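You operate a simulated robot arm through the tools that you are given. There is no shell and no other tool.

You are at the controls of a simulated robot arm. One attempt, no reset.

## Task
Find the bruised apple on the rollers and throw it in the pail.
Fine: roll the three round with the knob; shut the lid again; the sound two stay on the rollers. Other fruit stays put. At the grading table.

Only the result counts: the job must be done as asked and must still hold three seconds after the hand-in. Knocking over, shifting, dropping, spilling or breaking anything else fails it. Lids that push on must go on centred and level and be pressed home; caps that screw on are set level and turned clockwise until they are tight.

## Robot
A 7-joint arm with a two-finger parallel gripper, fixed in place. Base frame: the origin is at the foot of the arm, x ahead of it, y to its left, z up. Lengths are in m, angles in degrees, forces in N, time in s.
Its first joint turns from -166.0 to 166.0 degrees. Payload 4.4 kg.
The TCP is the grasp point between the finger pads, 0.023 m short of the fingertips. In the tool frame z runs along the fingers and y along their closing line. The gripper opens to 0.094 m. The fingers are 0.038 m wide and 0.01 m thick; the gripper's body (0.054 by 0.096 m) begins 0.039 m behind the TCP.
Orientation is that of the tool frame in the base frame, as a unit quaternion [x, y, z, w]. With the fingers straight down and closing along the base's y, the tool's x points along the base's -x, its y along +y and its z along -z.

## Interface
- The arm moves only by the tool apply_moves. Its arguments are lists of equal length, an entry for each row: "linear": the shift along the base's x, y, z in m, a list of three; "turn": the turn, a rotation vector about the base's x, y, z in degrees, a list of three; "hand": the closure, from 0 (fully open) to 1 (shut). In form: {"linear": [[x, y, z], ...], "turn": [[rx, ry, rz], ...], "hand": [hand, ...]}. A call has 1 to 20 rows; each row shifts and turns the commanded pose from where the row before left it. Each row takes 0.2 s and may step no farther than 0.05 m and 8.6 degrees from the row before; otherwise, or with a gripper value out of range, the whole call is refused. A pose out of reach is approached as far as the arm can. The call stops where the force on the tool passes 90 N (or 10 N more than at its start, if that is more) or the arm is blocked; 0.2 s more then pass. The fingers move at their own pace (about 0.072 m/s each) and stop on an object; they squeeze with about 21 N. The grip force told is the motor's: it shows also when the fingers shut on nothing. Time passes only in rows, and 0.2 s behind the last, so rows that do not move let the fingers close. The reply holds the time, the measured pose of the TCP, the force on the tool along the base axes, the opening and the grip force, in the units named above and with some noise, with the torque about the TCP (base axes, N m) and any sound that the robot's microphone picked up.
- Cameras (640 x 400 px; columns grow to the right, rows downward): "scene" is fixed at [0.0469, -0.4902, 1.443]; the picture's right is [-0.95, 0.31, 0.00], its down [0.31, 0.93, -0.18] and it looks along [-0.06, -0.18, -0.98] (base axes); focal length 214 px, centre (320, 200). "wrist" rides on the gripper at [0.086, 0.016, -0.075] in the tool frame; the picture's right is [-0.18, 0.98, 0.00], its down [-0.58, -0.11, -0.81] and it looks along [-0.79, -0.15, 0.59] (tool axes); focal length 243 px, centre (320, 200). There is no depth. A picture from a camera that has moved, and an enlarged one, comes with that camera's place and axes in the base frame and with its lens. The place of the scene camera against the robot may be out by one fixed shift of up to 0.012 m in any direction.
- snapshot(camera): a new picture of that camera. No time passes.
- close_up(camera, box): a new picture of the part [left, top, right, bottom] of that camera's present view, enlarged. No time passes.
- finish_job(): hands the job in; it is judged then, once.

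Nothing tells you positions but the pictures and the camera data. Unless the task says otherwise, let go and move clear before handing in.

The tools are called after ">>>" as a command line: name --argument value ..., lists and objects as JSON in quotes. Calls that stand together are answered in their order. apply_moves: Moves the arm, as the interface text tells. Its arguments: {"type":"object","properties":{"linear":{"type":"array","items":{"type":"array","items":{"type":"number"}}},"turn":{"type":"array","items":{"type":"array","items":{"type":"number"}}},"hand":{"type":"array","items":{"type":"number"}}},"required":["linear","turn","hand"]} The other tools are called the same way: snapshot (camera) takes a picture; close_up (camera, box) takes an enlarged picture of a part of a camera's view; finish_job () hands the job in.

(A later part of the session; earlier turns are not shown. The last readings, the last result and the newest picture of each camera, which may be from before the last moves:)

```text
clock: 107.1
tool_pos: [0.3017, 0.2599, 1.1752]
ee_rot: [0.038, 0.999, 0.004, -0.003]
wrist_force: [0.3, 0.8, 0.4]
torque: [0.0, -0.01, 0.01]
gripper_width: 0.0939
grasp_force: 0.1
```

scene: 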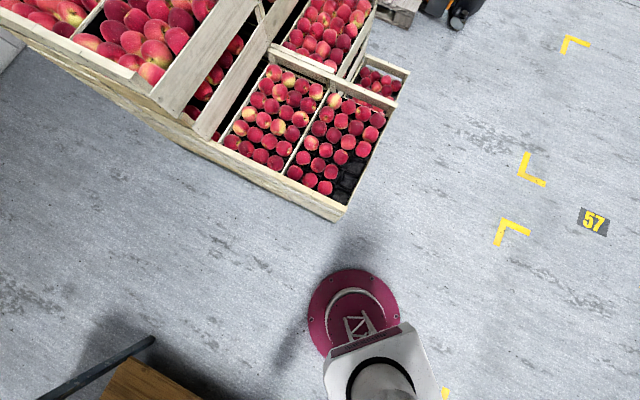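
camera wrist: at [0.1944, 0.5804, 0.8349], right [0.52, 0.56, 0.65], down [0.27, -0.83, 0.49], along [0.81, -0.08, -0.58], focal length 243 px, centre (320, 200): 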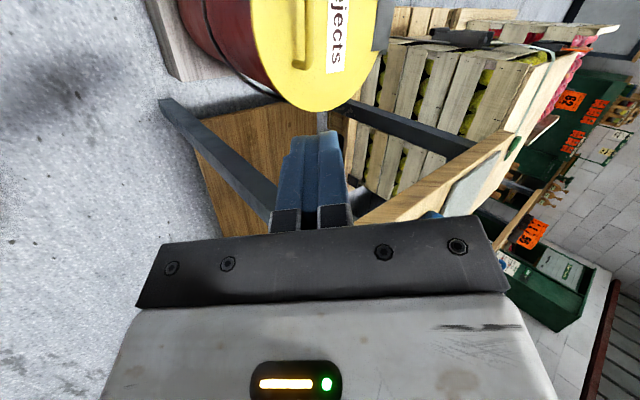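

>>> apply_moves --linear '[[0, 0, 0], [0.0217, 0.0185, -0.004], [0.0216, 0.0186, -0.004], [0, 0.04, 0], [0, 0.045, 0], [0, 0, 0]]' --turn '[[0, -3.3, 4.4], [0, 0, 0], [0, 0, 0], [0, 0, 0], [0, 0, 0], [0, 0, 0]]' --hand '[0, 0, 0, 0, 0, 0]'

>>> close_up --camera "scene" --box '[0, 390, 640, 400]'

```text
clock: 108.5
tool_pos: [0.3441, 0.3848, 1.1652]
ee_rot: [-0.001, 1.0, 0.005, 0.027]
wrist_force: [-0.4, -1.2, -0.1]
torque: [-0.02, 0.02, -0.02]
gripper_width: 0.094
grasp_force: 0.2
```

```text
1.00 times, centred on (320, 395) of scene (not enlarged: the box is as wide or as high as the picture)
camera zoom: at [0.0469, -0.4902, 1.443], right [-0.95, 0.31, 0.0], down [0.31, 0.93, -0.18], along [-0.06, -0.18, -0.98], focal length 214 px, centre (320, 5)
```

zoom: 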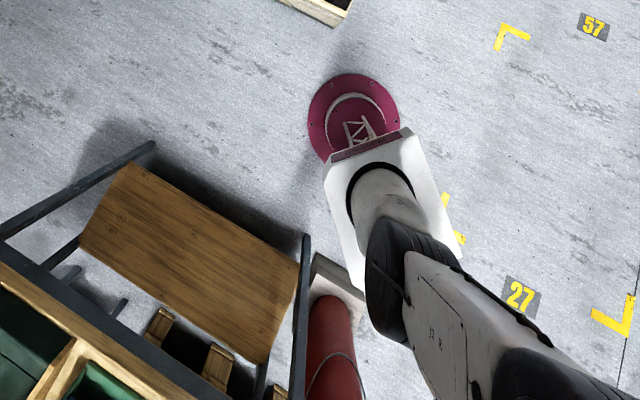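

>>> apply_moves --linear '[[0, 0.048, 0], [0, 0.05, 0], [0, 0.045, 0], [0, 0.0215, -0.0305], [0, 0.0215, -0.0305], [0, 0.0215, -0.0305], [0, 0.0215, -0.0305], [0.03, 0, 0], [0.03, 0, 0], [0, 0, 0]]' --turn '[[0, 0, 0], [0, -6, 0], [0, -6, 0], [0, 7, 0], [0, 7, 0], [0, 7, 0], [0, 7, 0], [0, -6, 0], [0, -6, 0], [0, 0, 0]]' --hand '[0, 0, 0, 0, 0, 0, 0, 0, 0, 0]'

>>> close_up --camera "scene" --box '[0, 390, 640, 400]'

>>> snapshot --camera "wrist"

```text
clock: 110.7
tool_pos: [0.4065, 0.612, 1.0466]
ee_rot: [0.001, 1.0, 0.005, -0.008]
wrist_force: [-0.3, -0.5, 0.2]
torque: [0.02, 0.01, -0.01]
gripper_width: 0.0939
grasp_force: 0.1
```

```text
1.00 times, centred on (320, 395) of scene (not enlarged: the box is as wide or as high as the picture)
camera zoom: at [0.0469, -0.4902, 1.443], right [-0.95, 0.31, 0.0], down [0.31, 0.93, -0.18], along [-0.06, -0.18, -0.98], focal length 214 px, centre (320, 5)
```

zoom: 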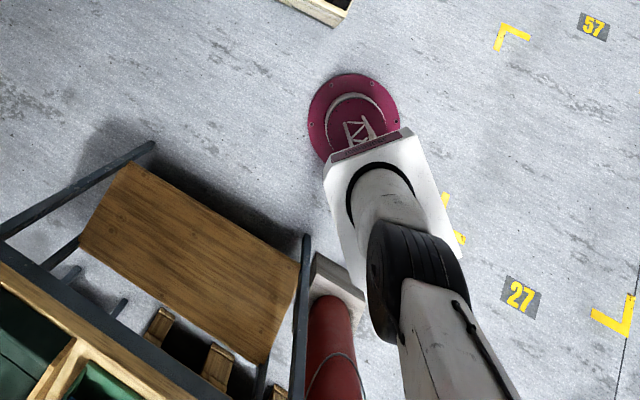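

```text
taken
camera wrist: at [0.321, 0.6272, 1.1233], right [0.18, 0.98, 0.01], down [0.59, -0.12, 0.8], along [0.78, -0.14, -0.61], focal length 243 px, centre (320, 200)
```

wrist: 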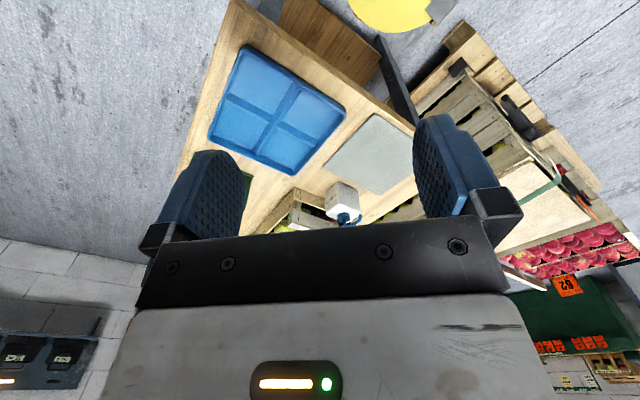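

I'm clear again and will stay off steep outward tilts at short radius. New plan: with a modest 20° tilt, I can lift the lid's overhanging near edge on the outside of the far finger, even while holding the apple, so the apple can be dropped in and the lid sinks shut as I withdraw. I'll rehearse this empty-handed first.

>>> apply_moves --linear '[[-0.0194, 0.0072, -0.04], [-0.0194, 0.0072, -0.04], [-0.0194, 0.0072, -0.04], [-0.0194, 0.0072, -0.04], [-0.0194, 0.0072, -0.04], [-0.0194, 0.0072, -0.04], [0, 0, 0], [0, 0, 0], [0, 0, 0], [0, 0, 0]]' --turn '[[0, 0, -7.6], [0, 0, -7.6], [0, 0, -7.6], [0, 0, -7.6], [0, 0, -7.6], [0, 0, -7.6], [4.7, -4.75, 0], [4.7, -4.75, 0], [4.7, -4.75, 0], [0, 0, 0]]' --hand '[0.32, 0.32, 0.32, 0.32, 0.32, 0.32, 0.32, 0.32, 0.32, 0.32]'

>>> snapshot --camera "wrist"

>>> close_up --camera "wrist" --box '[0, 0, 640, 10]'

>>> close_up --camera "scene" --box '[0, 390, 640, 400]'

```text
clock: 112.9
tool_pos: [0.2876, 0.6556, 0.8041]
ee_rot: [0.379, 0.908, 0.169, 0.06]
wrist_force: [-0.7, 0.4, 0.4]
torque: [-0.01, 0.03, -0.05]
gripper_width: 0.0641
grasp_force: 0.1
```

```text
taken
camera wrist: at [0.2197, 0.7086, 0.8815], right [0.79, 0.51, 0.34], down [0.14, -0.69, 0.71], along [0.6, -0.51, -0.62], focal length 243 px, centre (320, 200)
```

wrist: 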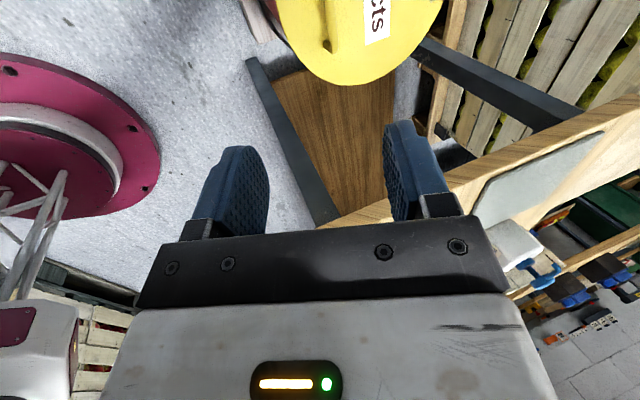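

```text
1.00 times, centred on (320, 5) of wrist (not enlarged: the box is as wide or as high as the picture)
camera zoom: at [0.2197, 0.7086, 0.8815], right [0.79, 0.51, 0.34], down [0.14, -0.69, 0.71], along [0.6, -0.51, -0.62], focal length 243 px, centre (320, 395)
```

zoom: 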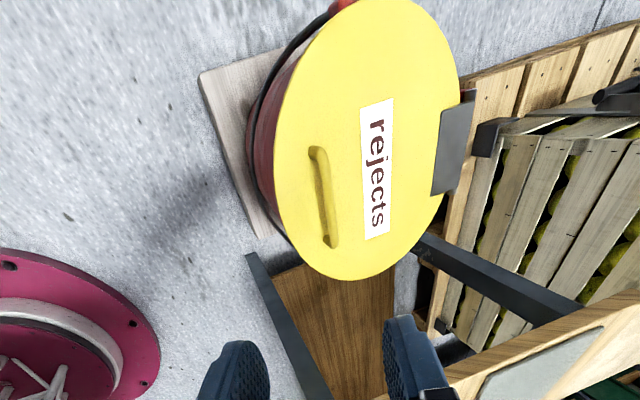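

```text
1.00 times, centred on (320, 395) of scene (not enlarged: the box is as wide or as high as the picture)
camera zoom: at [0.0469, -0.4902, 1.443], right [-0.95, 0.31, 0.0], down [0.31, 0.93, -0.18], along [-0.06, -0.18, -0.98], focal length 214 px, centre (320, 5)
```

zoom: 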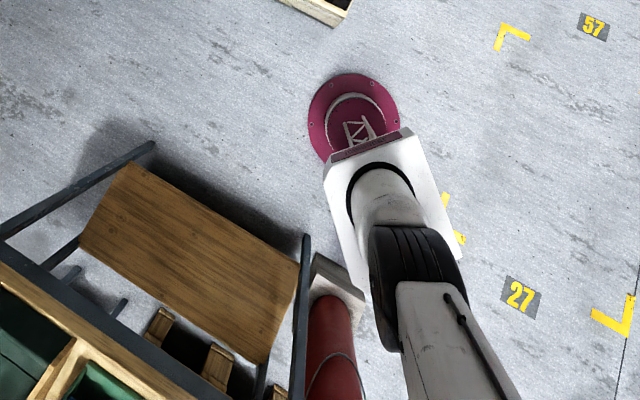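

The lid circle fits a centre near (0.418, 0.779) with radius about 0.124. I'll descend on the robot's side of the rim with the far finger's tip just below the lid's edge.

>>> apply_moves --linear '[[-0.003, -0.0046, -0.04], [-0.003, -0.0046, -0.045], [-0.0028, -0.0046, -0.045], [0, 0, -0.045], [0, 0, -0.045], [0, 0, -0.045], [0, 0, -0.035], [0, 0, 0]]' --turn '[[0, 0, 0], [0, 0, 0], [0, 0, 0], [0, 0, 0], [0, 0, 0], [0, 0, 0], [0, 0, 0], [0, 0, 0]]' --hand '[0.32, 0.32, 0.32, 0.32, 0.32, 0.32, 0.32, 0.32]'

>>> snapshot --camera "wrist"

>>> close_up --camera "wrist" --box '[340, 60, 520, 240]'

>>> close_up --camera "scene" --box '[0, 390, 640, 400]'

```text
clock: 114.7
tool_pos: [0.2798, 0.6417, 0.5032]
ee_rot: [0.379, 0.908, 0.169, 0.061]
wrist_force: [-0.3, 0.9, 0.4]
torque: [-0.03, -0.02, 0.02]
gripper_width: 0.0641
grasp_force: 0.0
```

```text
taken
camera wrist: at [0.2119, 0.6944, 0.5809], right [0.79, 0.51, 0.34], down [0.14, -0.69, 0.71], along [0.6, -0.51, -0.62], focal length 243 px, centre (320, 200)
```

wrist: 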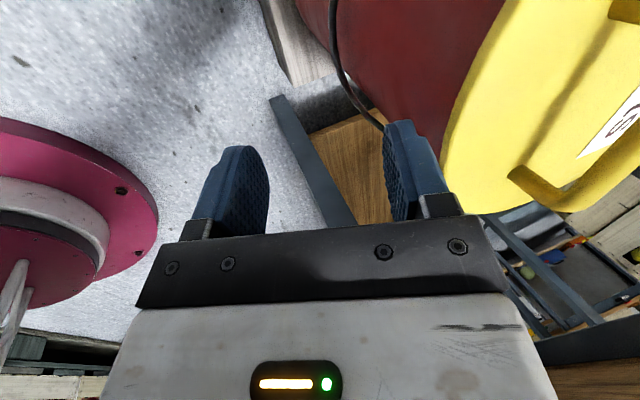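

```text
2.22 times, centred on (430, 150) of wrist
camera zoom: at [0.2119, 0.6944, 0.5809], right [0.79, 0.51, 0.34], down [0.14, -0.69, 0.71], along [0.6, -0.51, -0.62], focal length 539 px, centre (76, 311)
```

zoom: 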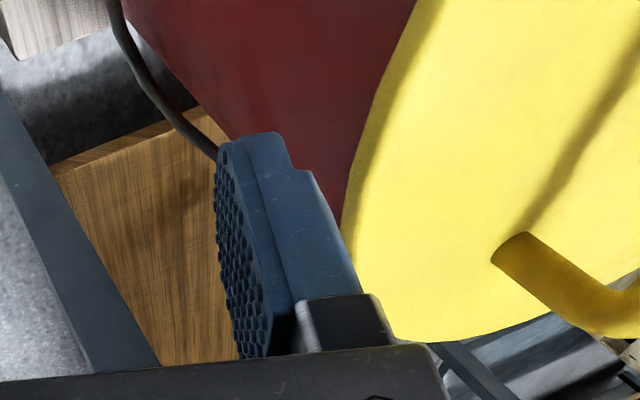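

```text
1.00 times, centred on (320, 395) of scene (not enlarged: the box is as wide or as high as the picture)
camera zoom: at [0.0469, -0.4902, 1.443], right [-0.95, 0.31, 0.0], down [0.31, 0.93, -0.18], along [-0.06, -0.18, -0.98], focal length 214 px, centre (320, 5)
```

zoom: 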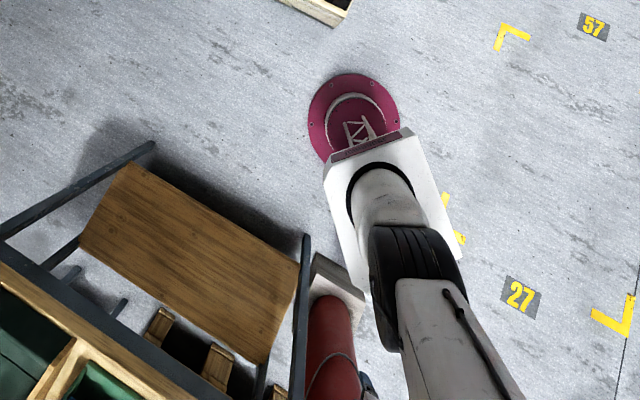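

The far finger is lined up just below the rim's edge. I'll advance toward the lid in small steps and watch for contact.

>>> apply_moves --linear '[[0.0071, 0.007, 0], [0.0071, 0.007, 0], [0.0036, 0.0035, 0], [0, 0, 0]]' --turn '[[0, 0, 0], [0, 0, 0], [0, 0, 0], [0, 0, 0]]' --hand '[0.32, 0.32, 0.32, 0.32]'

>>> close_up --camera "wrist" --box '[340, 60, 520, 240]'

```text
clock: 115.7
tool_pos: [0.2973, 0.66, 0.5036]
ee_rot: [0.38, 0.908, 0.168, 0.06]
wrist_force: [-7.2, -1.5, 0.4]
torque: [0.01, -0.05, 0.15]
gripper_width: 0.0613
grasp_force: 0.0
```

```text
2.22 times, centred on (430, 150) of wrist
camera zoom: at [0.2291, 0.7119, 0.5808], right [0.79, 0.51, 0.34], down [0.14, -0.69, 0.71], along [0.6, -0.51, -0.62], focal length 539 px, centre (76, 311)
```

zoom: 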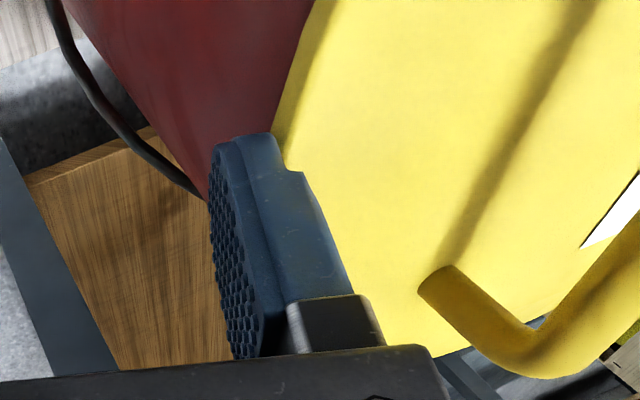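

Contact. Now up along the lid's arc with slight outward pressure.

>>> apply_moves --linear '[[0.0014, 0.0014, 0.008], [0.0014, 0.0014, 0.012], [0.0014, 0.0014, 0.014], [0, 0, 0]]' --turn '[[0, 0, 0], [0, 0, 0], [0, 0, 0], [0, 0, 0]]' --hand '[0.32, 0.32, 0.32, 0.32]'

>>> close_up --camera "wrist" --box '[340, 60, 520, 240]'

>>> snapshot --camera "wrist"

```text
clock: 116.7
tool_pos: [0.3011, 0.663, 0.5393]
ee_rot: [0.38, 0.908, 0.169, 0.061]
wrist_force: [-6.9, -14.5, 0.2]
torque: [0.03, -0.02, -0.33]
gripper_width: 0.0582
grasp_force: 0.1
```

```text
2.22 times, centred on (430, 150) of wrist
camera zoom: at [0.2319, 0.7148, 0.6161], right [0.79, 0.51, 0.34], down [0.14, -0.69, 0.71], along [0.6, -0.51, -0.62], focal length 539 px, centre (76, 311)
```

zoom: 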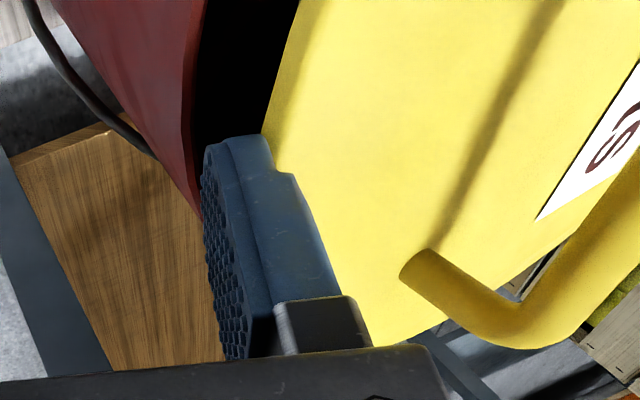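

```text
taken
camera wrist: at [0.2319, 0.7148, 0.6161], right [0.79, 0.51, 0.34], down [0.14, -0.69, 0.71], along [0.6, -0.51, -0.62], focal length 243 px, centre (320, 200)
```

wrist: 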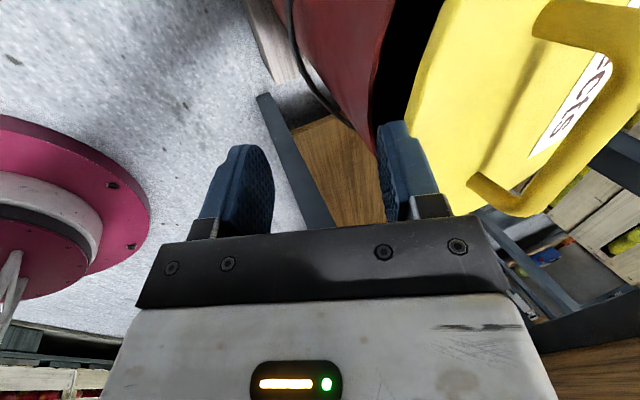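

The lid is rising: a dark gap shows between rim and lid. I'll continue along the arc in stages.

>>> apply_moves --linear '[[0.0045, 0.0045, 0.0256], [0.0062, 0.0061, 0.0249], [0.0078, 0.0077, 0.0239], [0, 0, 0]]' --turn '[[0, 0, 0], [0, 0, 0], [0, 0, 0], [0, 0, 0]]' --hand '[0.32, 0.32, 0.32, 0.32]'

>>> snapshot --camera "wrist"

```text
clock: 117.7
tool_pos: [0.3184, 0.6813, 0.6142]
ee_rot: [0.38, 0.908, 0.169, 0.06]
wrist_force: [-31.8, -22.4, 16.6]
torque: [0.38, -0.48, 0.07]
gripper_width: 0.0499
grasp_force: 0.1
```

```text
taken
camera wrist: at [0.2509, 0.7333, 0.6922], right [0.79, 0.51, 0.34], down [0.14, -0.69, 0.71], along [0.6, -0.51, -0.62], focal length 243 px, centre (320, 200)
```

wrist: 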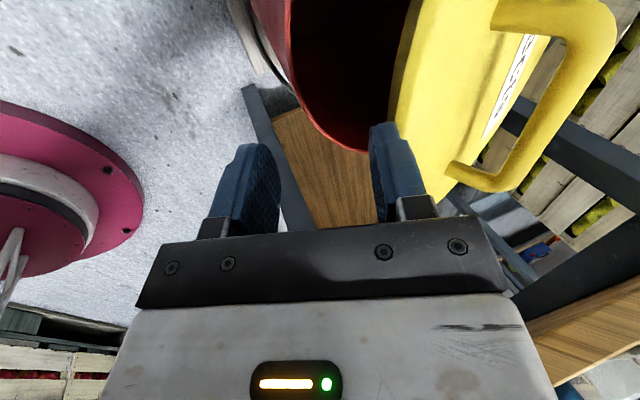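

The lid's edge is seated against a step on the finger and I'm pressing along the lid toward the hinge; I'll ease back a little and re-read the force.

>>> apply_moves --linear '[[-0.002, -0.002, 0.0015], [0, 0, 0]]' --turn '[[0, 0, 0], [0, 0, 0]]' --hand '[0.32, 0.32]'

>>> close_up --camera "wrist" --box '[340, 60, 520, 240]'

```text
clock: 118.3
tool_pos: [0.3181, 0.6786, 0.6153]
ee_rot: [0.379, 0.908, 0.17, 0.061]
wrist_force: [-7.2, -8.4, 4.4]
torque: [0.13, -0.17, -0.1]
gripper_width: 0.0593
grasp_force: 0.0
```

```text
2.22 times, centred on (430, 150) of wrist
camera zoom: at [0.2493, 0.7315, 0.6923], right [0.79, 0.51, 0.34], down [0.14, -0.69, 0.71], along [0.6, -0.51, -0.62], focal length 539 px, centre (76, 311)
```

zoom: 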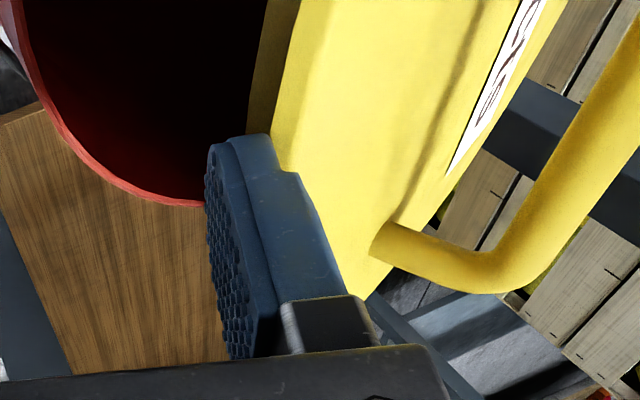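

Good: force is down to about 11 N, and the geometry fits an edge radius of 0.25 m at about 25°. Continuing.

>>> apply_moves --linear '[[0.0084, 0.0083, 0.022], [0.0105, 0.0103, 0.0218], [0.012, 0.0119, 0.0201], [0, 0, 0]]' --turn '[[0, 0, 0], [0, 0, 0], [0, 0, 0], [0, 0, 0]]' --hand '[0.32, 0.32, 0.32, 0.32]'

>>> snapshot --camera "wrist"

```text
clock: 119.3
tool_pos: [0.3491, 0.7088, 0.678]
ee_rot: [0.379, 0.908, 0.167, 0.061]
wrist_force: [0.2, -0.7, 0.6]
torque: [0.01, -0.01, -0.01]
gripper_width: 0.0636
grasp_force: 0.0
```

```text
taken
camera wrist: at [0.2813, 0.7615, 0.7551], right [0.79, 0.51, 0.34], down [0.14, -0.69, 0.71], along [0.6, -0.51, -0.62], focal length 243 px, centre (320, 200)
```

wrist: 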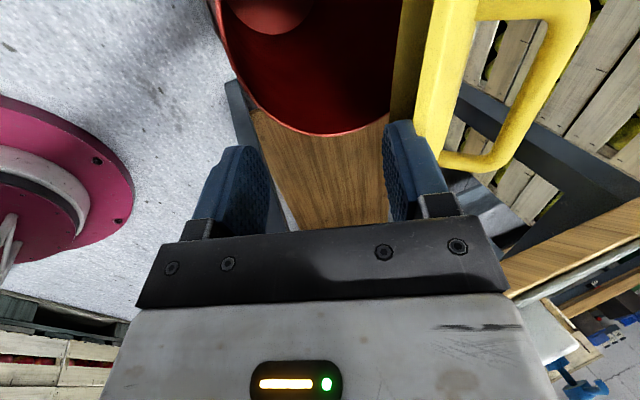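

The lid has swung up ahead of the finger (no force now). I'll pause a moment and see whether it settles back onto the finger.

>>> apply_moves --linear '[[0, 0, 0], [0, 0, 0]]' --turn '[[0, 0, 0], [0, 0, 0]]' --hand '[0.32, 0.32]'

>>> snapshot --camera "wrist"

>>> close_up --camera "wrist" --box '[340, 0, 600, 220]'

```text
clock: 119.9
tool_pos: [0.3481, 0.7094, 0.6776]
ee_rot: [0.379, 0.908, 0.169, 0.061]
wrist_force: [0.2, 0.0, 0.2]
torque: [0.01, 0.0, -0.03]
gripper_width: 0.0634
grasp_force: 0.2
```

```text
taken
camera wrist: at [0.281, 0.7615, 0.755], right [0.79, 0.51, 0.34], down [0.14, -0.69, 0.71], along [0.6, -0.51, -0.62], focal length 243 px, centre (320, 200)
```

wrist: 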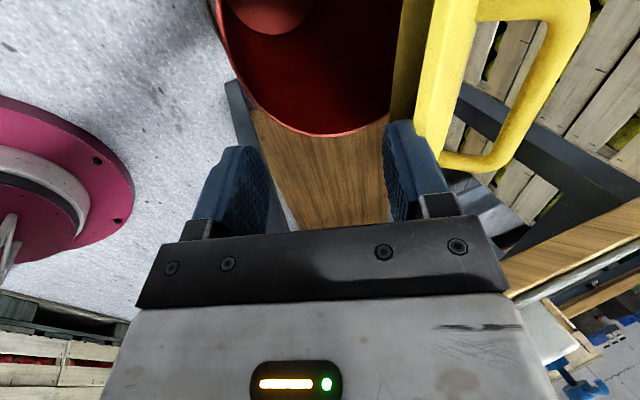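

```text
1.82 times, centred on (470, 110) of wrist
camera zoom: at [0.281, 0.7615, 0.755], right [0.79, 0.51, 0.34], down [0.14, -0.69, 0.71], along [0.6, -0.51, -0.62], focal length 441 px, centre (47, 364)
```

zoom: 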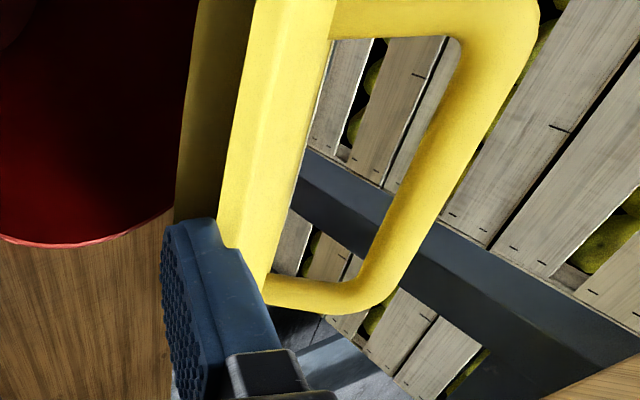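

The lid rests lightly on the fingertip at about 43°, with the pail's mouth opening up. I'll continue to about 60°.

>>> apply_moves --linear '[[0.0135, 0.0133, 0.0182], [0.0147, 0.0145, 0.0162], [0.0159, 0.0157, 0.0139], [0, 0, 0]]' --turn '[[0, 0, 0], [0, 0, 0], [0, 0, 0], [0, 0, 0]]' --hand '[0.32, 0.32, 0.32, 0.32]'

>>> snapshot --camera "wrist"

>>> close_up --camera "wrist" --box '[0, 0, 640, 10]'

>>> close_up --camera "scene" --box '[0, 390, 640, 400]'

```text
clock: 120.9
tool_pos: [0.3926, 0.7517, 0.7265]
ee_rot: [0.379, 0.908, 0.169, 0.06]
wrist_force: [-0.9, -0.7, -0.2]
torque: [0.02, 0.03, 0.02]
gripper_width: 0.0637
grasp_force: 0.0
```

```text
taken
camera wrist: at [0.3252, 0.8043, 0.804], right [0.79, 0.51, 0.34], down [0.14, -0.69, 0.71], along [0.6, -0.51, -0.62], focal length 243 px, centre (320, 200)
```

wrist: 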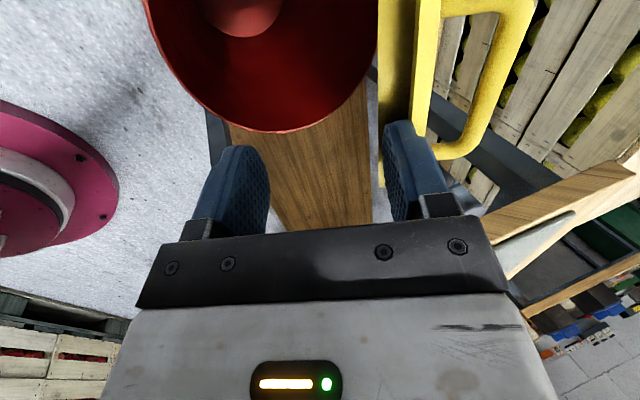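

```text
1.00 times, centred on (320, 5) of wrist (not enlarged: the box is as wide or as high as the picture)
camera zoom: at [0.3252, 0.8043, 0.804], right [0.79, 0.51, 0.34], down [0.14, -0.69, 0.71], along [0.6, -0.51, -0.62], focal length 243 px, centre (320, 395)
```

zoom: 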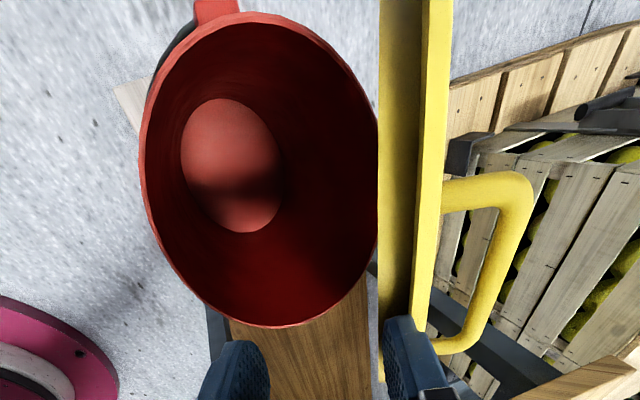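

```text
1.00 times, centred on (320, 395) of scene (not enlarged: the box is as wide or as high as the picture)
camera zoom: at [0.0469, -0.4902, 1.443], right [-0.95, 0.31, 0.0], down [0.31, 0.93, -0.18], along [-0.06, -0.18, -0.98], focal length 214 px, centre (320, 5)
```

zoom: 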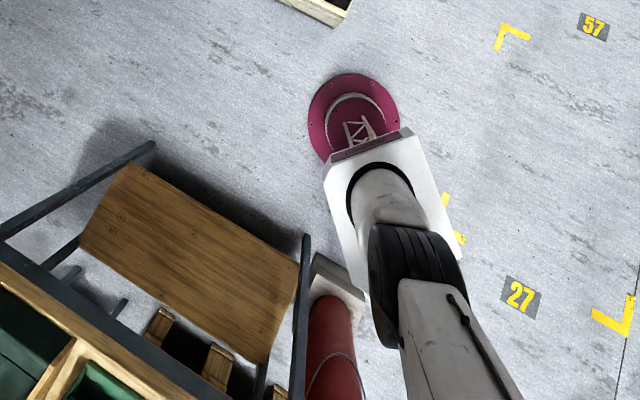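

Excellent: the pail's mouth is fully open below the hand, with the lid resting on the finger at roughly 62° and almost no force. Now I'll rehearse the way back, lowering the lid along the same arc.

>>> apply_moves --linear '[[-0.0159, -0.0157, -0.0139], [-0.0147, -0.0145, -0.0162], [-0.0135, -0.0133, -0.0182], [-0.012, -0.0119, -0.0201], [-0.0105, -0.0103, -0.0218], [-0.0084, -0.0083, -0.022], [0, 0, 0]]' --turn '[[0, 0, 0], [0, 0, 0], [0, 0, 0], [0, 0, 0], [0, 0, 0], [0, 0, 0], [0, 0, 0]]' --hand '[0.32, 0.32, 0.32, 0.32, 0.32, 0.32, 0.32]'

>>> snapshot --camera "wrist"

```text
clock: 122.5
tool_pos: [0.3155, 0.679, 0.6132]
ee_rot: [0.379, 0.907, 0.17, 0.062]
wrist_force: [-2.1, -4.2, 0.6]
torque: [0.06, -0.06, -0.11]
gripper_width: 0.0625
grasp_force: 0.0
```

```text
taken
camera wrist: at [0.2479, 0.7313, 0.6908], right [0.79, 0.51, 0.34], down [0.14, -0.69, 0.71], along [0.6, -0.51, -0.62], focal length 243 px, centre (320, 200)
```

wrist: 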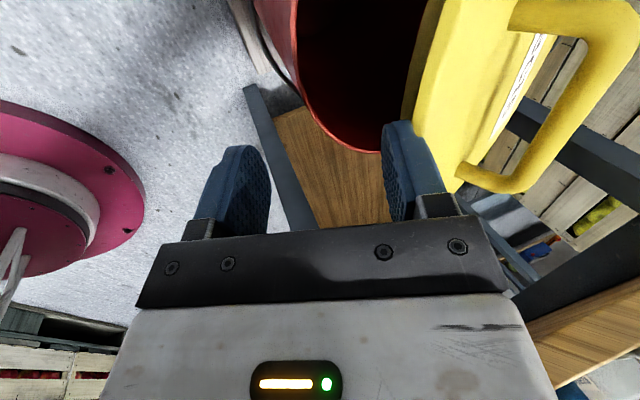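

>>> apply_moves --linear '[[-0.0062, -0.0061, -0.0245], [-0.0062, -0.0061, -0.0245], [-0.0048, -0.0048, -0.0255], [-0.0025, -0.0025, -0.014], [-0.003, -0.003, -0.01], [-0.014, -0.014, 0], [-0.014, -0.014, 0], [0, 0, 0.03], [0, 0, 0]]' --turn '[[0, 0, 0], [0, 0, 0], [0, 0, 0], [0, 0, 0], [0, 0, 0], [0, 0, 0], [0, 0, 0], [0, 0, 0], [0, 0, 0]]' --hand '[0.32, 0.32, 0.32, 0.32, 0.32, 0.32, 0.32, 0.32, 0.32]'

>>> snapshot --camera "wrist"

>>> close_up --camera "wrist" --box '[340, 0, 600, 220]'

```text
clock: 124.5
tool_pos: [0.266, 0.6268, 0.5463]
ee_rot: [0.379, 0.908, 0.168, 0.061]
wrist_force: [0.0, -0.4, -0.6]
torque: [-0.03, -0.01, -0.03]
gripper_width: 0.0638
grasp_force: 0.0
```

```text
taken
camera wrist: at [0.1978, 0.6793, 0.6227], right [0.79, 0.51, 0.34], down [0.14, -0.69, 0.71], along [0.6, -0.51, -0.62], focal length 243 px, centre (320, 200)
```

wrist: 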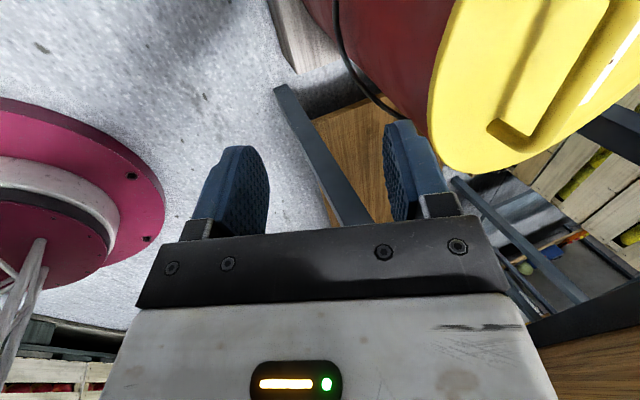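

```text
1.82 times, centred on (470, 110) of wrist
camera zoom: at [0.1978, 0.6793, 0.6227], right [0.79, 0.51, 0.34], down [0.14, -0.69, 0.71], along [0.6, -0.51, -0.62], focal length 441 px, centre (47, 364)
```

zoom: 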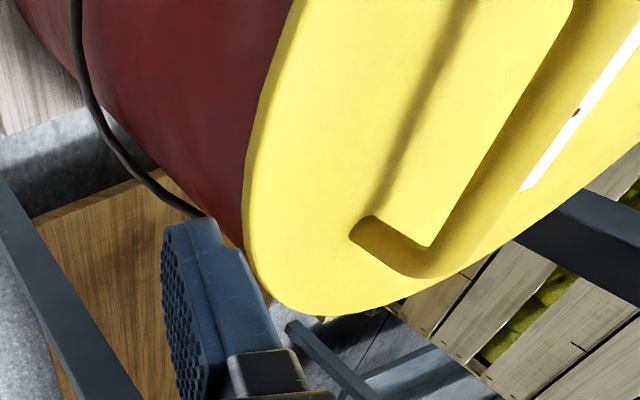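

The lid is down again and the rehearsal worked both ways. Now I'll fetch the bruised apple, going back over the table by the proven route.

>>> apply_moves --linear '[[0, 0, 0.045], [0, 0, 0.045], [0, 0, 0.045], [0, 0, 0.045], [0, 0, 0.045], [0, 0, 0.045], [0.0447, 0.011, 0.018], [0.0447, 0.011, 0.018], [0.0447, 0.011, 0.018], [0, 0, 0]]' --turn '[[0, 0, 0], [0, 0, 0], [0, 0, 0], [-4.7, 4.75, 0], [-4.7, 4.75, 0], [-4.7, 4.75, 0], [0, 0, 0], [0, 0, 0], [0, 0, 0], [0, 0, 0]]' --hand '[0.2, 0.2, 0.2, 0.2, 0.2, 0.2, 0.2, 0.2, 0.2, 0.2]'

>>> apply_moves --linear '[[0.0252, -0.0292, 0.017], [0.0252, -0.0292, 0.017], [0.0252, -0.0292, 0.017], [0.0252, -0.0292, 0.017], [0.0252, -0.0292, 0.017], [0.0252, -0.0292, 0.017], [0.0252, -0.0292, 0.017], [0.0252, -0.0292, 0.017], [0.0252, -0.0292, 0.017], [0.0252, -0.0292, 0.017], [0, 0, 0]]' --turn '[[0, 0, 0], [0, 0, 0], [0, 0, 0], [0, 0, 0], [0, 0, 0], [0, 0, 0], [0, 0, 0], [0, 0, 0], [0, 0, 0], [0, 0, 0], [0, 0, 0]]' --hand '[0.2, 0.2, 0.2, 0.2, 0.2, 0.2, 0.2, 0.2, 0.2, 0.2, 0.2]'

>>> snapshot --camera "wrist"

>>> close_up --camera "scene" --box '[0, 390, 640, 400]'

```text
clock: 126.7
tool_pos: [0.4037, 0.6565, 0.8666]
ee_rot: [0.388, 0.922, 0.008, -0.006]
wrist_force: [0.6, 0.7, 0.8]
torque: [0.01, -0.04, -0.02]
gripper_width: 0.0751
grasp_force: 0.0
```

```text
clock: 129.1
tool_pos: [0.6529, 0.3706, 1.0394]
ee_rot: [0.387, 0.922, 0.008, -0.006]
wrist_force: [0.4, -0.2, 0.1]
torque: [-0.02, -0.02, 0.03]
gripper_width: 0.0752
grasp_force: 0.1
```

```text
taken
camera wrist: at [0.6026, 0.4412, 1.1149], right [0.83, 0.56, 0.01], down [0.33, -0.51, 0.8], along [0.45, -0.66, -0.61], focal length 243 px, centre (320, 200)
```

wrist: 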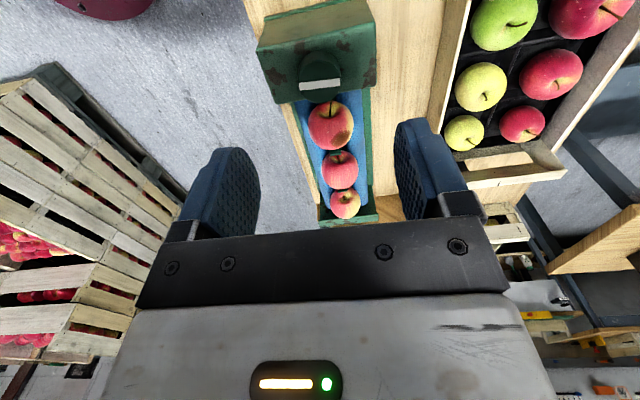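

```text
1.00 times, centred on (320, 395) of scene (not enlarged: the box is as wide or as high as the picture)
camera zoom: at [0.0469, -0.4902, 1.443], right [-0.95, 0.31, 0.0], down [0.31, 0.93, -0.18], along [-0.06, -0.18, -0.98], focal length 214 px, centre (320, 5)
```

zoom: 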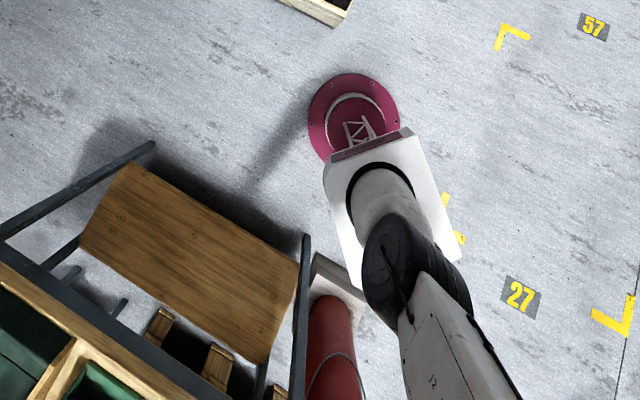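

The bruised apple's centre is at about (0.7315, 0.280, 0.832) and the roller line runs at −45°, so my closing direction is square to it. I'll hover above it and check alignment.

>>> apply_moves --linear '[[0.0262, -0.0302, -0.03], [0.0262, -0.0302, -0.03], [0.0262, -0.0302, -0.03], [0, 0, 0]]' --turn '[[-1.1, -0.3, 0.5], [0, 0, 0], [0, 0, 0], [0, 0, 0]]' --hand '[0.2, 0.2, 0.2, 0.2]'

>>> snapshot --camera "wrist"

>>> close_up --camera "wrist" --box '[200, 0, 440, 200]'

```text
clock: 130.1
tool_pos: [0.7332, 0.2782, 0.9492]
ee_rot: [0.384, 0.923, 0.001, 0.001]
wrist_force: [-0.5, 0.0, 0.5]
torque: [-0.01, 0.02, 0.01]
gripper_width: 0.0751
grasp_force: 0.0
```

```text
taken
camera wrist: at [0.6826, 0.3507, 1.024], right [0.83, 0.56, 0.0], down [0.33, -0.49, 0.81], along [0.46, -0.67, -0.59], focal length 243 px, centre (320, 200)
```

wrist: 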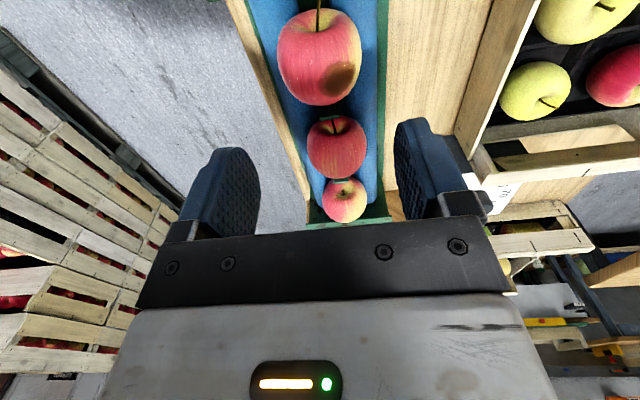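

```text
2.00 times, centred on (320, 100) of wrist
camera zoom: at [0.6826, 0.3507, 1.024], right [0.83, 0.56, 0.0], down [0.33, -0.49, 0.81], along [0.46, -0.67, -0.59], focal length 485 px, centre (320, 400)
```

zoom: 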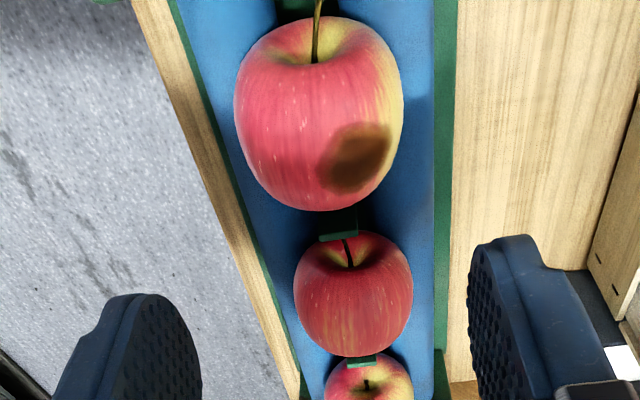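

The apple is centred between the fingers within a few millimetres. I'll descend to just above its middle (tips clear of the rollers) and close.

>>> apply_moves --linear '[[-0.002, 0.0025, -0.035], [0, 0, -0.035], [0, 0, -0.025], [0, 0, -0.014], [0, 0, 0]]' --turn '[[0, 0, 0], [0, 0, 0], [0, 0, 0], [0, 0, 0], [0, 0, 0]]' --hand '[0.2, 0.2, 0.2, 0.2, 0.2]'

>>> snapshot --camera "wrist"

```text
clock: 131.3
tool_pos: [0.7286, 0.2808, 0.8398]
ee_rot: [0.384, 0.923, -0.001, 0.0]
wrist_force: [0.6, 0.1, 0.5]
torque: [0.0, 0.01, 0.01]
gripper_width: 0.0753
grasp_force: 0.1
```

```text
taken
camera wrist: at [0.6792, 0.3545, 0.9151], right [0.83, 0.56, 0.0], down [0.33, -0.49, 0.81], along [0.46, -0.67, -0.59], focal length 243 px, centre (320, 200)
```

wrist: 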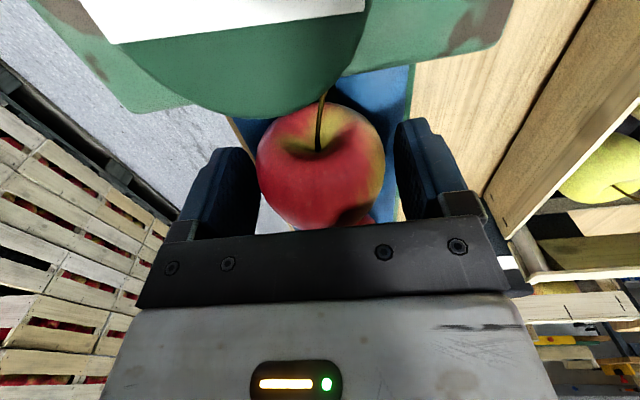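

No contact so far, apple centred. Closing on it.

>>> apply_moves --linear '[[0, 0, 0], [0, 0, 0], [0, 0, 0]]' --turn '[[0, 0, 0], [0, 0, 0], [0, 0, 0]]' --hand '[0.5, 0.55, 0.6]'

```text
clock: 132.1
tool_pos: [0.7282, 0.2815, 0.8408]
ee_rot: [0.384, 0.923, -0.001, 0.0]
wrist_force: [-0.4, -0.3, -0.6]
torque: [0.0, 0.0, -0.01]
gripper_width: 0.0616
grasp_force: 21.0
```

Apple held (62 mm, 21 N). Lifting straight up.

>>> apply_moves --linear '[[0, 0, 0.015], [0, 0, 0.025], [0, 0, 0.035], [0, 0, 0.035], [0, 0, 0.035], [-0.01, 0.01, 0.035], [0, 0, 0]]' --turn '[[0, 0, 0], [0, 0, 0], [0, 0, 0], [0, 0, 0], [0, 0, 0], [0, 0, 0], [0, 0, 0]]' --hand '[0.6, 0.6, 0.6, 0.6, 0.6, 0.6, 0.6]'

>>> snapshot --camera "wrist"

>>> close_up --camera "wrist" --box '[200, 40, 440, 240]'

```text
clock: 133.7
tool_pos: [0.7182, 0.2888, 1.0253]
ee_rot: [0.382, 0.924, 0.0, 0.0]
wrist_force: [0.5, -0.2, -1.2]
torque: [-0.03, 0.0, 0.0]
gripper_width: 0.0614
grasp_force: 21.1
```

```text
taken
camera wrist: at [0.6684, 0.3625, 1.1003], right [0.83, 0.56, 0.0], down [0.33, -0.49, 0.81], along [0.46, -0.67, -0.59], focal length 243 px, centre (320, 200)
```

wrist: 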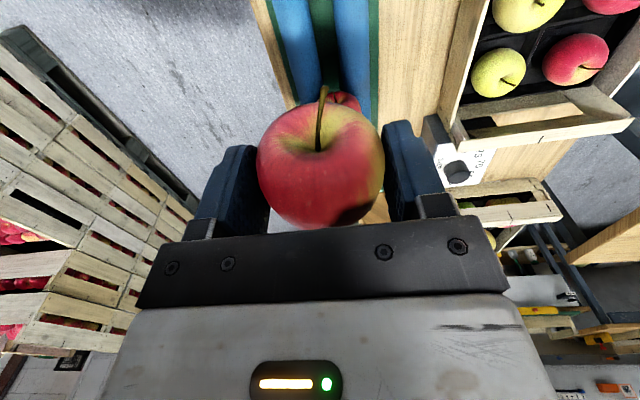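

```text
2.00 times, centred on (320, 140) of wrist
camera zoom: at [0.6684, 0.3625, 1.1003], right [0.83, 0.56, 0.0], down [0.33, -0.49, 0.81], along [0.46, -0.67, -0.59], focal length 485 px, centre (320, 320)
```

zoom: 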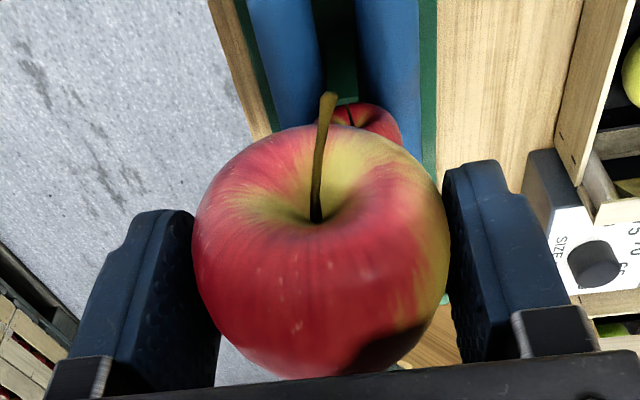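

The bruised apple is in hand and the other two remain on the rollers. I'll carry it back by the same route to the robot's side of the pail and tilt the hand as rehearsed.

>>> apply_moves --linear '[[-0.0218, 0.0273, 0.0047], [-0.0218, 0.0273, 0.0047], [-0.0217, 0.0272, 0.0047], [-0.0249, 0.0286, -0.0173], [-0.0249, 0.0286, -0.0173], [-0.0249, 0.0286, -0.0173], [-0.0249, 0.0286, -0.0173], [-0.0249, 0.0286, -0.0173], [-0.0249, 0.0286, -0.0173], [-0.0249, 0.0286, -0.0173], [-0.0249, 0.0286, -0.0173], [-0.0249, 0.0286, -0.0173], [-0.0249, 0.0286, -0.0173], [0, 0, 0]]' --turn '[[0, 0, 0], [0, 0, 0], [0, 0, 0], [0, 0, 0], [0, 0, 0], [0, 0, 0], [0, 0, 0], [0, 0, 0], [0, 0, 0], [0, 0, 0], [0, 0, 0], [0, 0, 0], [0, 0, 0], [0, 0, 0]]' --hand '[0.6, 0.6, 0.6, 0.6, 0.6, 0.6, 0.6, 0.6, 0.6, 0.6, 0.6, 0.6, 0.6, 0.6]'

>>> apply_moves --linear '[[-0.0334, -0.0061, -0.0117], [-0.0334, -0.0061, -0.0117], [-0.0334, -0.0061, -0.0117], [-0.0334, -0.0061, -0.0117], [0, 0, 0], [0, 0, 0], [0, 0, 0], [0, 0, 0]]' --turn '[[0, 0, 0], [0, 0, 0], [0, 0, 0], [0, 0, 0], [4.7, -4.75, 0], [4.7, -4.75, 0], [4.7, -4.75, 0], [0, 0, 0]]' --hand '[0.6, 0.6, 0.6, 0.6, 0.6, 0.6, 0.6, 0.6]'

>>> snapshot --camera "wrist"

>>> close_up --camera "scene" --box '[0, 390, 640, 400]'

```text
clock: 136.7
tool_pos: [0.4054, 0.6601, 0.862]
ee_rot: [0.383, 0.924, -0.001, 0.0]
wrist_force: [0.1, 0.0, -1.4]
torque: [0.01, -0.02, 0.0]
gripper_width: 0.0616
grasp_force: 21.5
```

```text
clock: 138.5
tool_pos: [0.2718, 0.6355, 0.8146]
ee_rot: [0.378, 0.909, 0.161, 0.068]
wrist_force: [-1.0, -0.3, -2.0]
torque: [-0.02, 0.05, -0.03]
gripper_width: 0.0616
grasp_force: 21.1
```

```text
taken
camera wrist: at [0.2032, 0.6895, 0.8894], right [0.78, 0.52, 0.34], down [0.14, -0.68, 0.72], along [0.61, -0.52, -0.61], focal length 243 px, centre (320, 200)
```

wrist: 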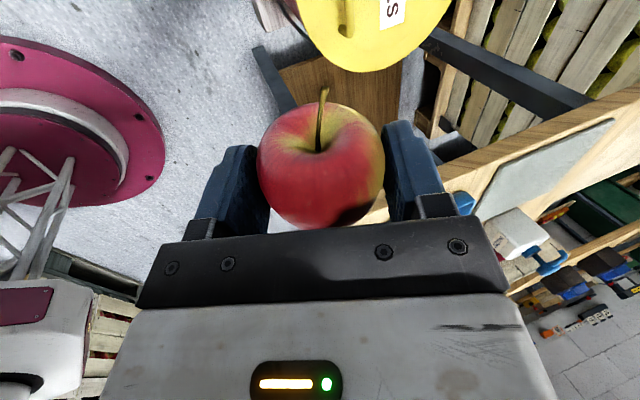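

```text
1.00 times, centred on (320, 395) of scene (not enlarged: the box is as wide or as high as the picture)
camera zoom: at [0.0469, -0.4902, 1.443], right [-0.95, 0.31, 0.0], down [0.31, 0.93, -0.18], along [-0.06, -0.18, -0.98], focal length 214 px, centre (320, 5)
```

zoom: 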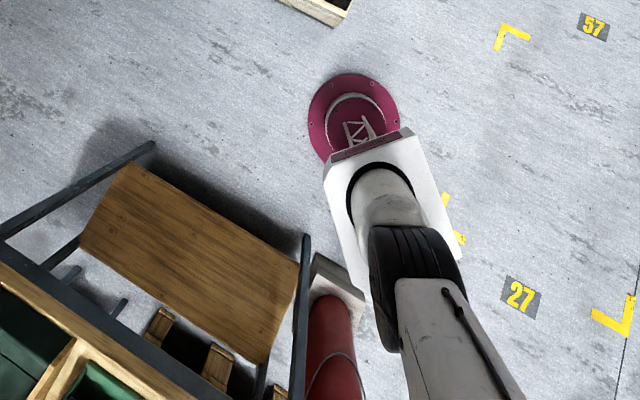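

Orientation matches the rehearsal. I'll descend beside the rim.

>>> apply_moves --linear '[[0.0005, 0.0004, -0.0444], [0.0005, 0.0004, -0.0444], [0.0005, 0.0004, -0.0444], [0.0005, 0.0004, -0.0444], [0.0006, 0.0005, -0.0444], [0.0006, 0.0005, -0.0444], [0.0006, 0.0005, -0.0444], [0, 0, 0]]' --turn '[[0, 0, 0], [0, 0, 0], [0, 0, 0], [0, 0, 0], [0, 0, 0], [0, 0, 0], [0, 0, 0], [0, 0, 0]]' --hand '[0.6, 0.6, 0.6, 0.6, 0.6, 0.6, 0.6, 0.6]'

>>> snapshot --camera "wrist"

>>> close_up --camera "wrist" --box '[300, 0, 560, 240]'

```text
clock: 140.3
tool_pos: [0.2768, 0.639, 0.5057]
ee_rot: [0.377, 0.91, 0.16, 0.067]
wrist_force: [-0.1, 0.1, -1.5]
torque: [-0.02, 0.01, 0.01]
gripper_width: 0.0617
grasp_force: 20.9
```

```text
taken
camera wrist: at [0.207, 0.6925, 0.5824], right [0.78, 0.52, 0.34], down [0.14, -0.68, 0.72], along [0.61, -0.52, -0.6], focal length 243 px, centre (320, 200)
```

wrist: 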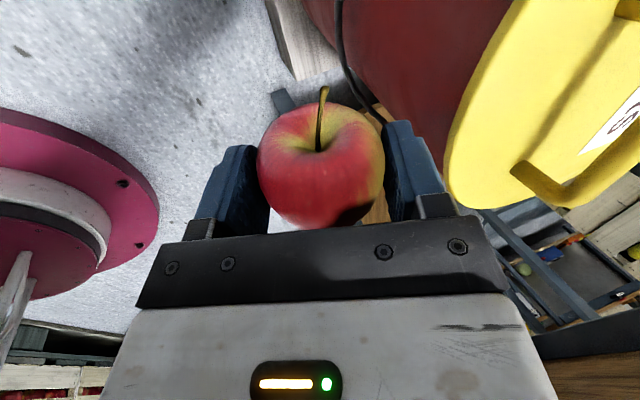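

```text
1.67 times, centred on (430, 120) of wrist
camera zoom: at [0.207, 0.6925, 0.5824], right [0.78, 0.52, 0.34], down [0.14, -0.68, 0.72], along [0.61, -0.52, -0.6], focal length 404 px, centre (137, 333)
```

zoom: 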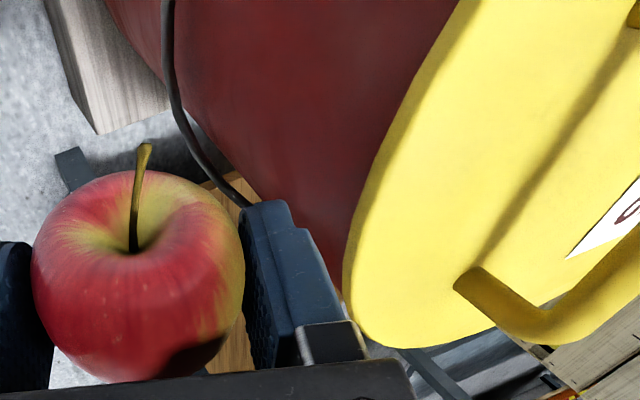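

The setup looks the same as in the rehearsal, with the apple clear of the pail. Advancing to touch the rim.

>>> apply_moves --linear '[[0.0075, 0.0074, -0.001], [0.0075, 0.0074, -0.001], [0.006, 0.0059, 0], [0, 0, 0]]' --turn '[[0, 0, 0], [0, 0, 0], [0, 0, 0], [0, 0, 0]]' --hand '[0.6, 0.6, 0.6, 0.6]'

>>> close_up --camera "wrist" --box '[300, 0, 560, 240]'

```text
clock: 141.3
tool_pos: [0.2974, 0.6576, 0.503]
ee_rot: [0.377, 0.91, 0.161, 0.067]
wrist_force: [0.7, 0.1, -1.0]
torque: [0.01, -0.01, -0.01]
gripper_width: 0.0616
grasp_force: 21.0
```

```text
1.67 times, centred on (430, 120) of wrist
camera zoom: at [0.2288, 0.7122, 0.5787], right [0.78, 0.52, 0.34], down [0.14, -0.68, 0.72], along [0.61, -0.52, -0.6], focal length 404 px, centre (137, 333)
```

zoom: 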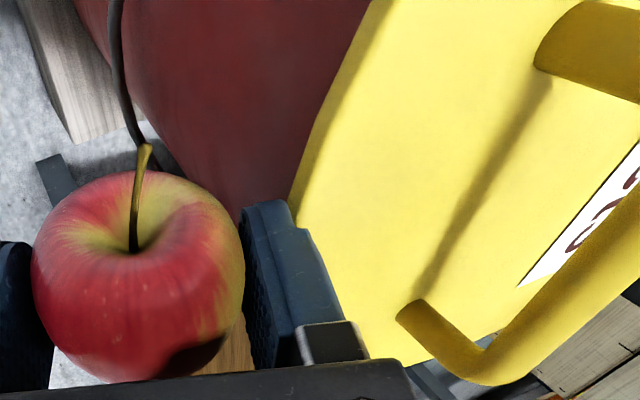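

Almost touching. I'll press in gently and start lifting.

>>> apply_moves --linear '[[0.0025, 0.0025, 0.001], [0.001, 0.001, 0.006], [0, 0, 0.008], [0, 0, 0]]' --turn '[[0, 0, 0], [0, 0, 0], [0, 0, 0], [0, 0, 0]]' --hand '[0.6, 0.6, 0.6, 0.6]'

>>> close_up --camera "wrist" --box '[300, 0, 560, 240]'

```text
clock: 142.3
tool_pos: [0.2992, 0.6596, 0.5143]
ee_rot: [0.377, 0.91, 0.159, 0.068]
wrist_force: [-44.9, -42.0, 0.8]
torque: [0.03, -0.03, -0.18]
gripper_width: 0.0612
grasp_force: 21.3
```

```text
1.67 times, centred on (430, 120) of wrist
camera zoom: at [0.2306, 0.7137, 0.5905], right [0.78, 0.52, 0.34], down [0.14, -0.68, 0.72], along [0.6, -0.52, -0.6], focal length 404 px, centre (137, 333)
```

zoom: 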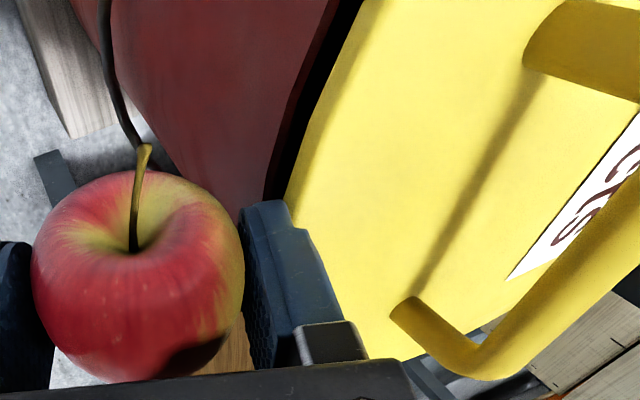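

The lid has started to lift, but I'm pressing too hard toward the hinge; easing back slightly.

>>> apply_moves --linear '[[-0.0014, -0.0014, 0.001], [0, 0, 0]]' --turn '[[0, 0, 0], [0, 0, 0]]' --hand '[0.6, 0.6]'

>>> close_up --camera "wrist" --box '[300, 0, 560, 240]'

```text
clock: 142.9
tool_pos: [0.2998, 0.6609, 0.518]
ee_rot: [0.377, 0.91, 0.159, 0.068]
wrist_force: [-19.0, -48.8, 1.0]
torque: [0.03, -0.05, -1.13]
gripper_width: 0.0608
grasp_force: 21.5
```

```text
1.67 times, centred on (430, 120) of wrist
camera zoom: at [0.2305, 0.7141, 0.5934], right [0.78, 0.52, 0.34], down [0.14, -0.68, 0.72], along [0.6, -0.52, -0.6], focal length 404 px, centre (137, 333)
```

zoom: 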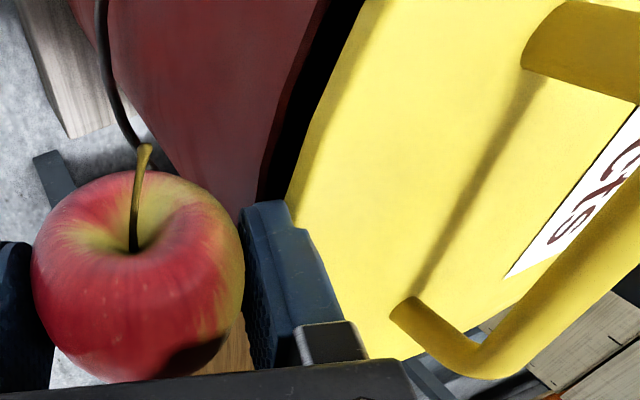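

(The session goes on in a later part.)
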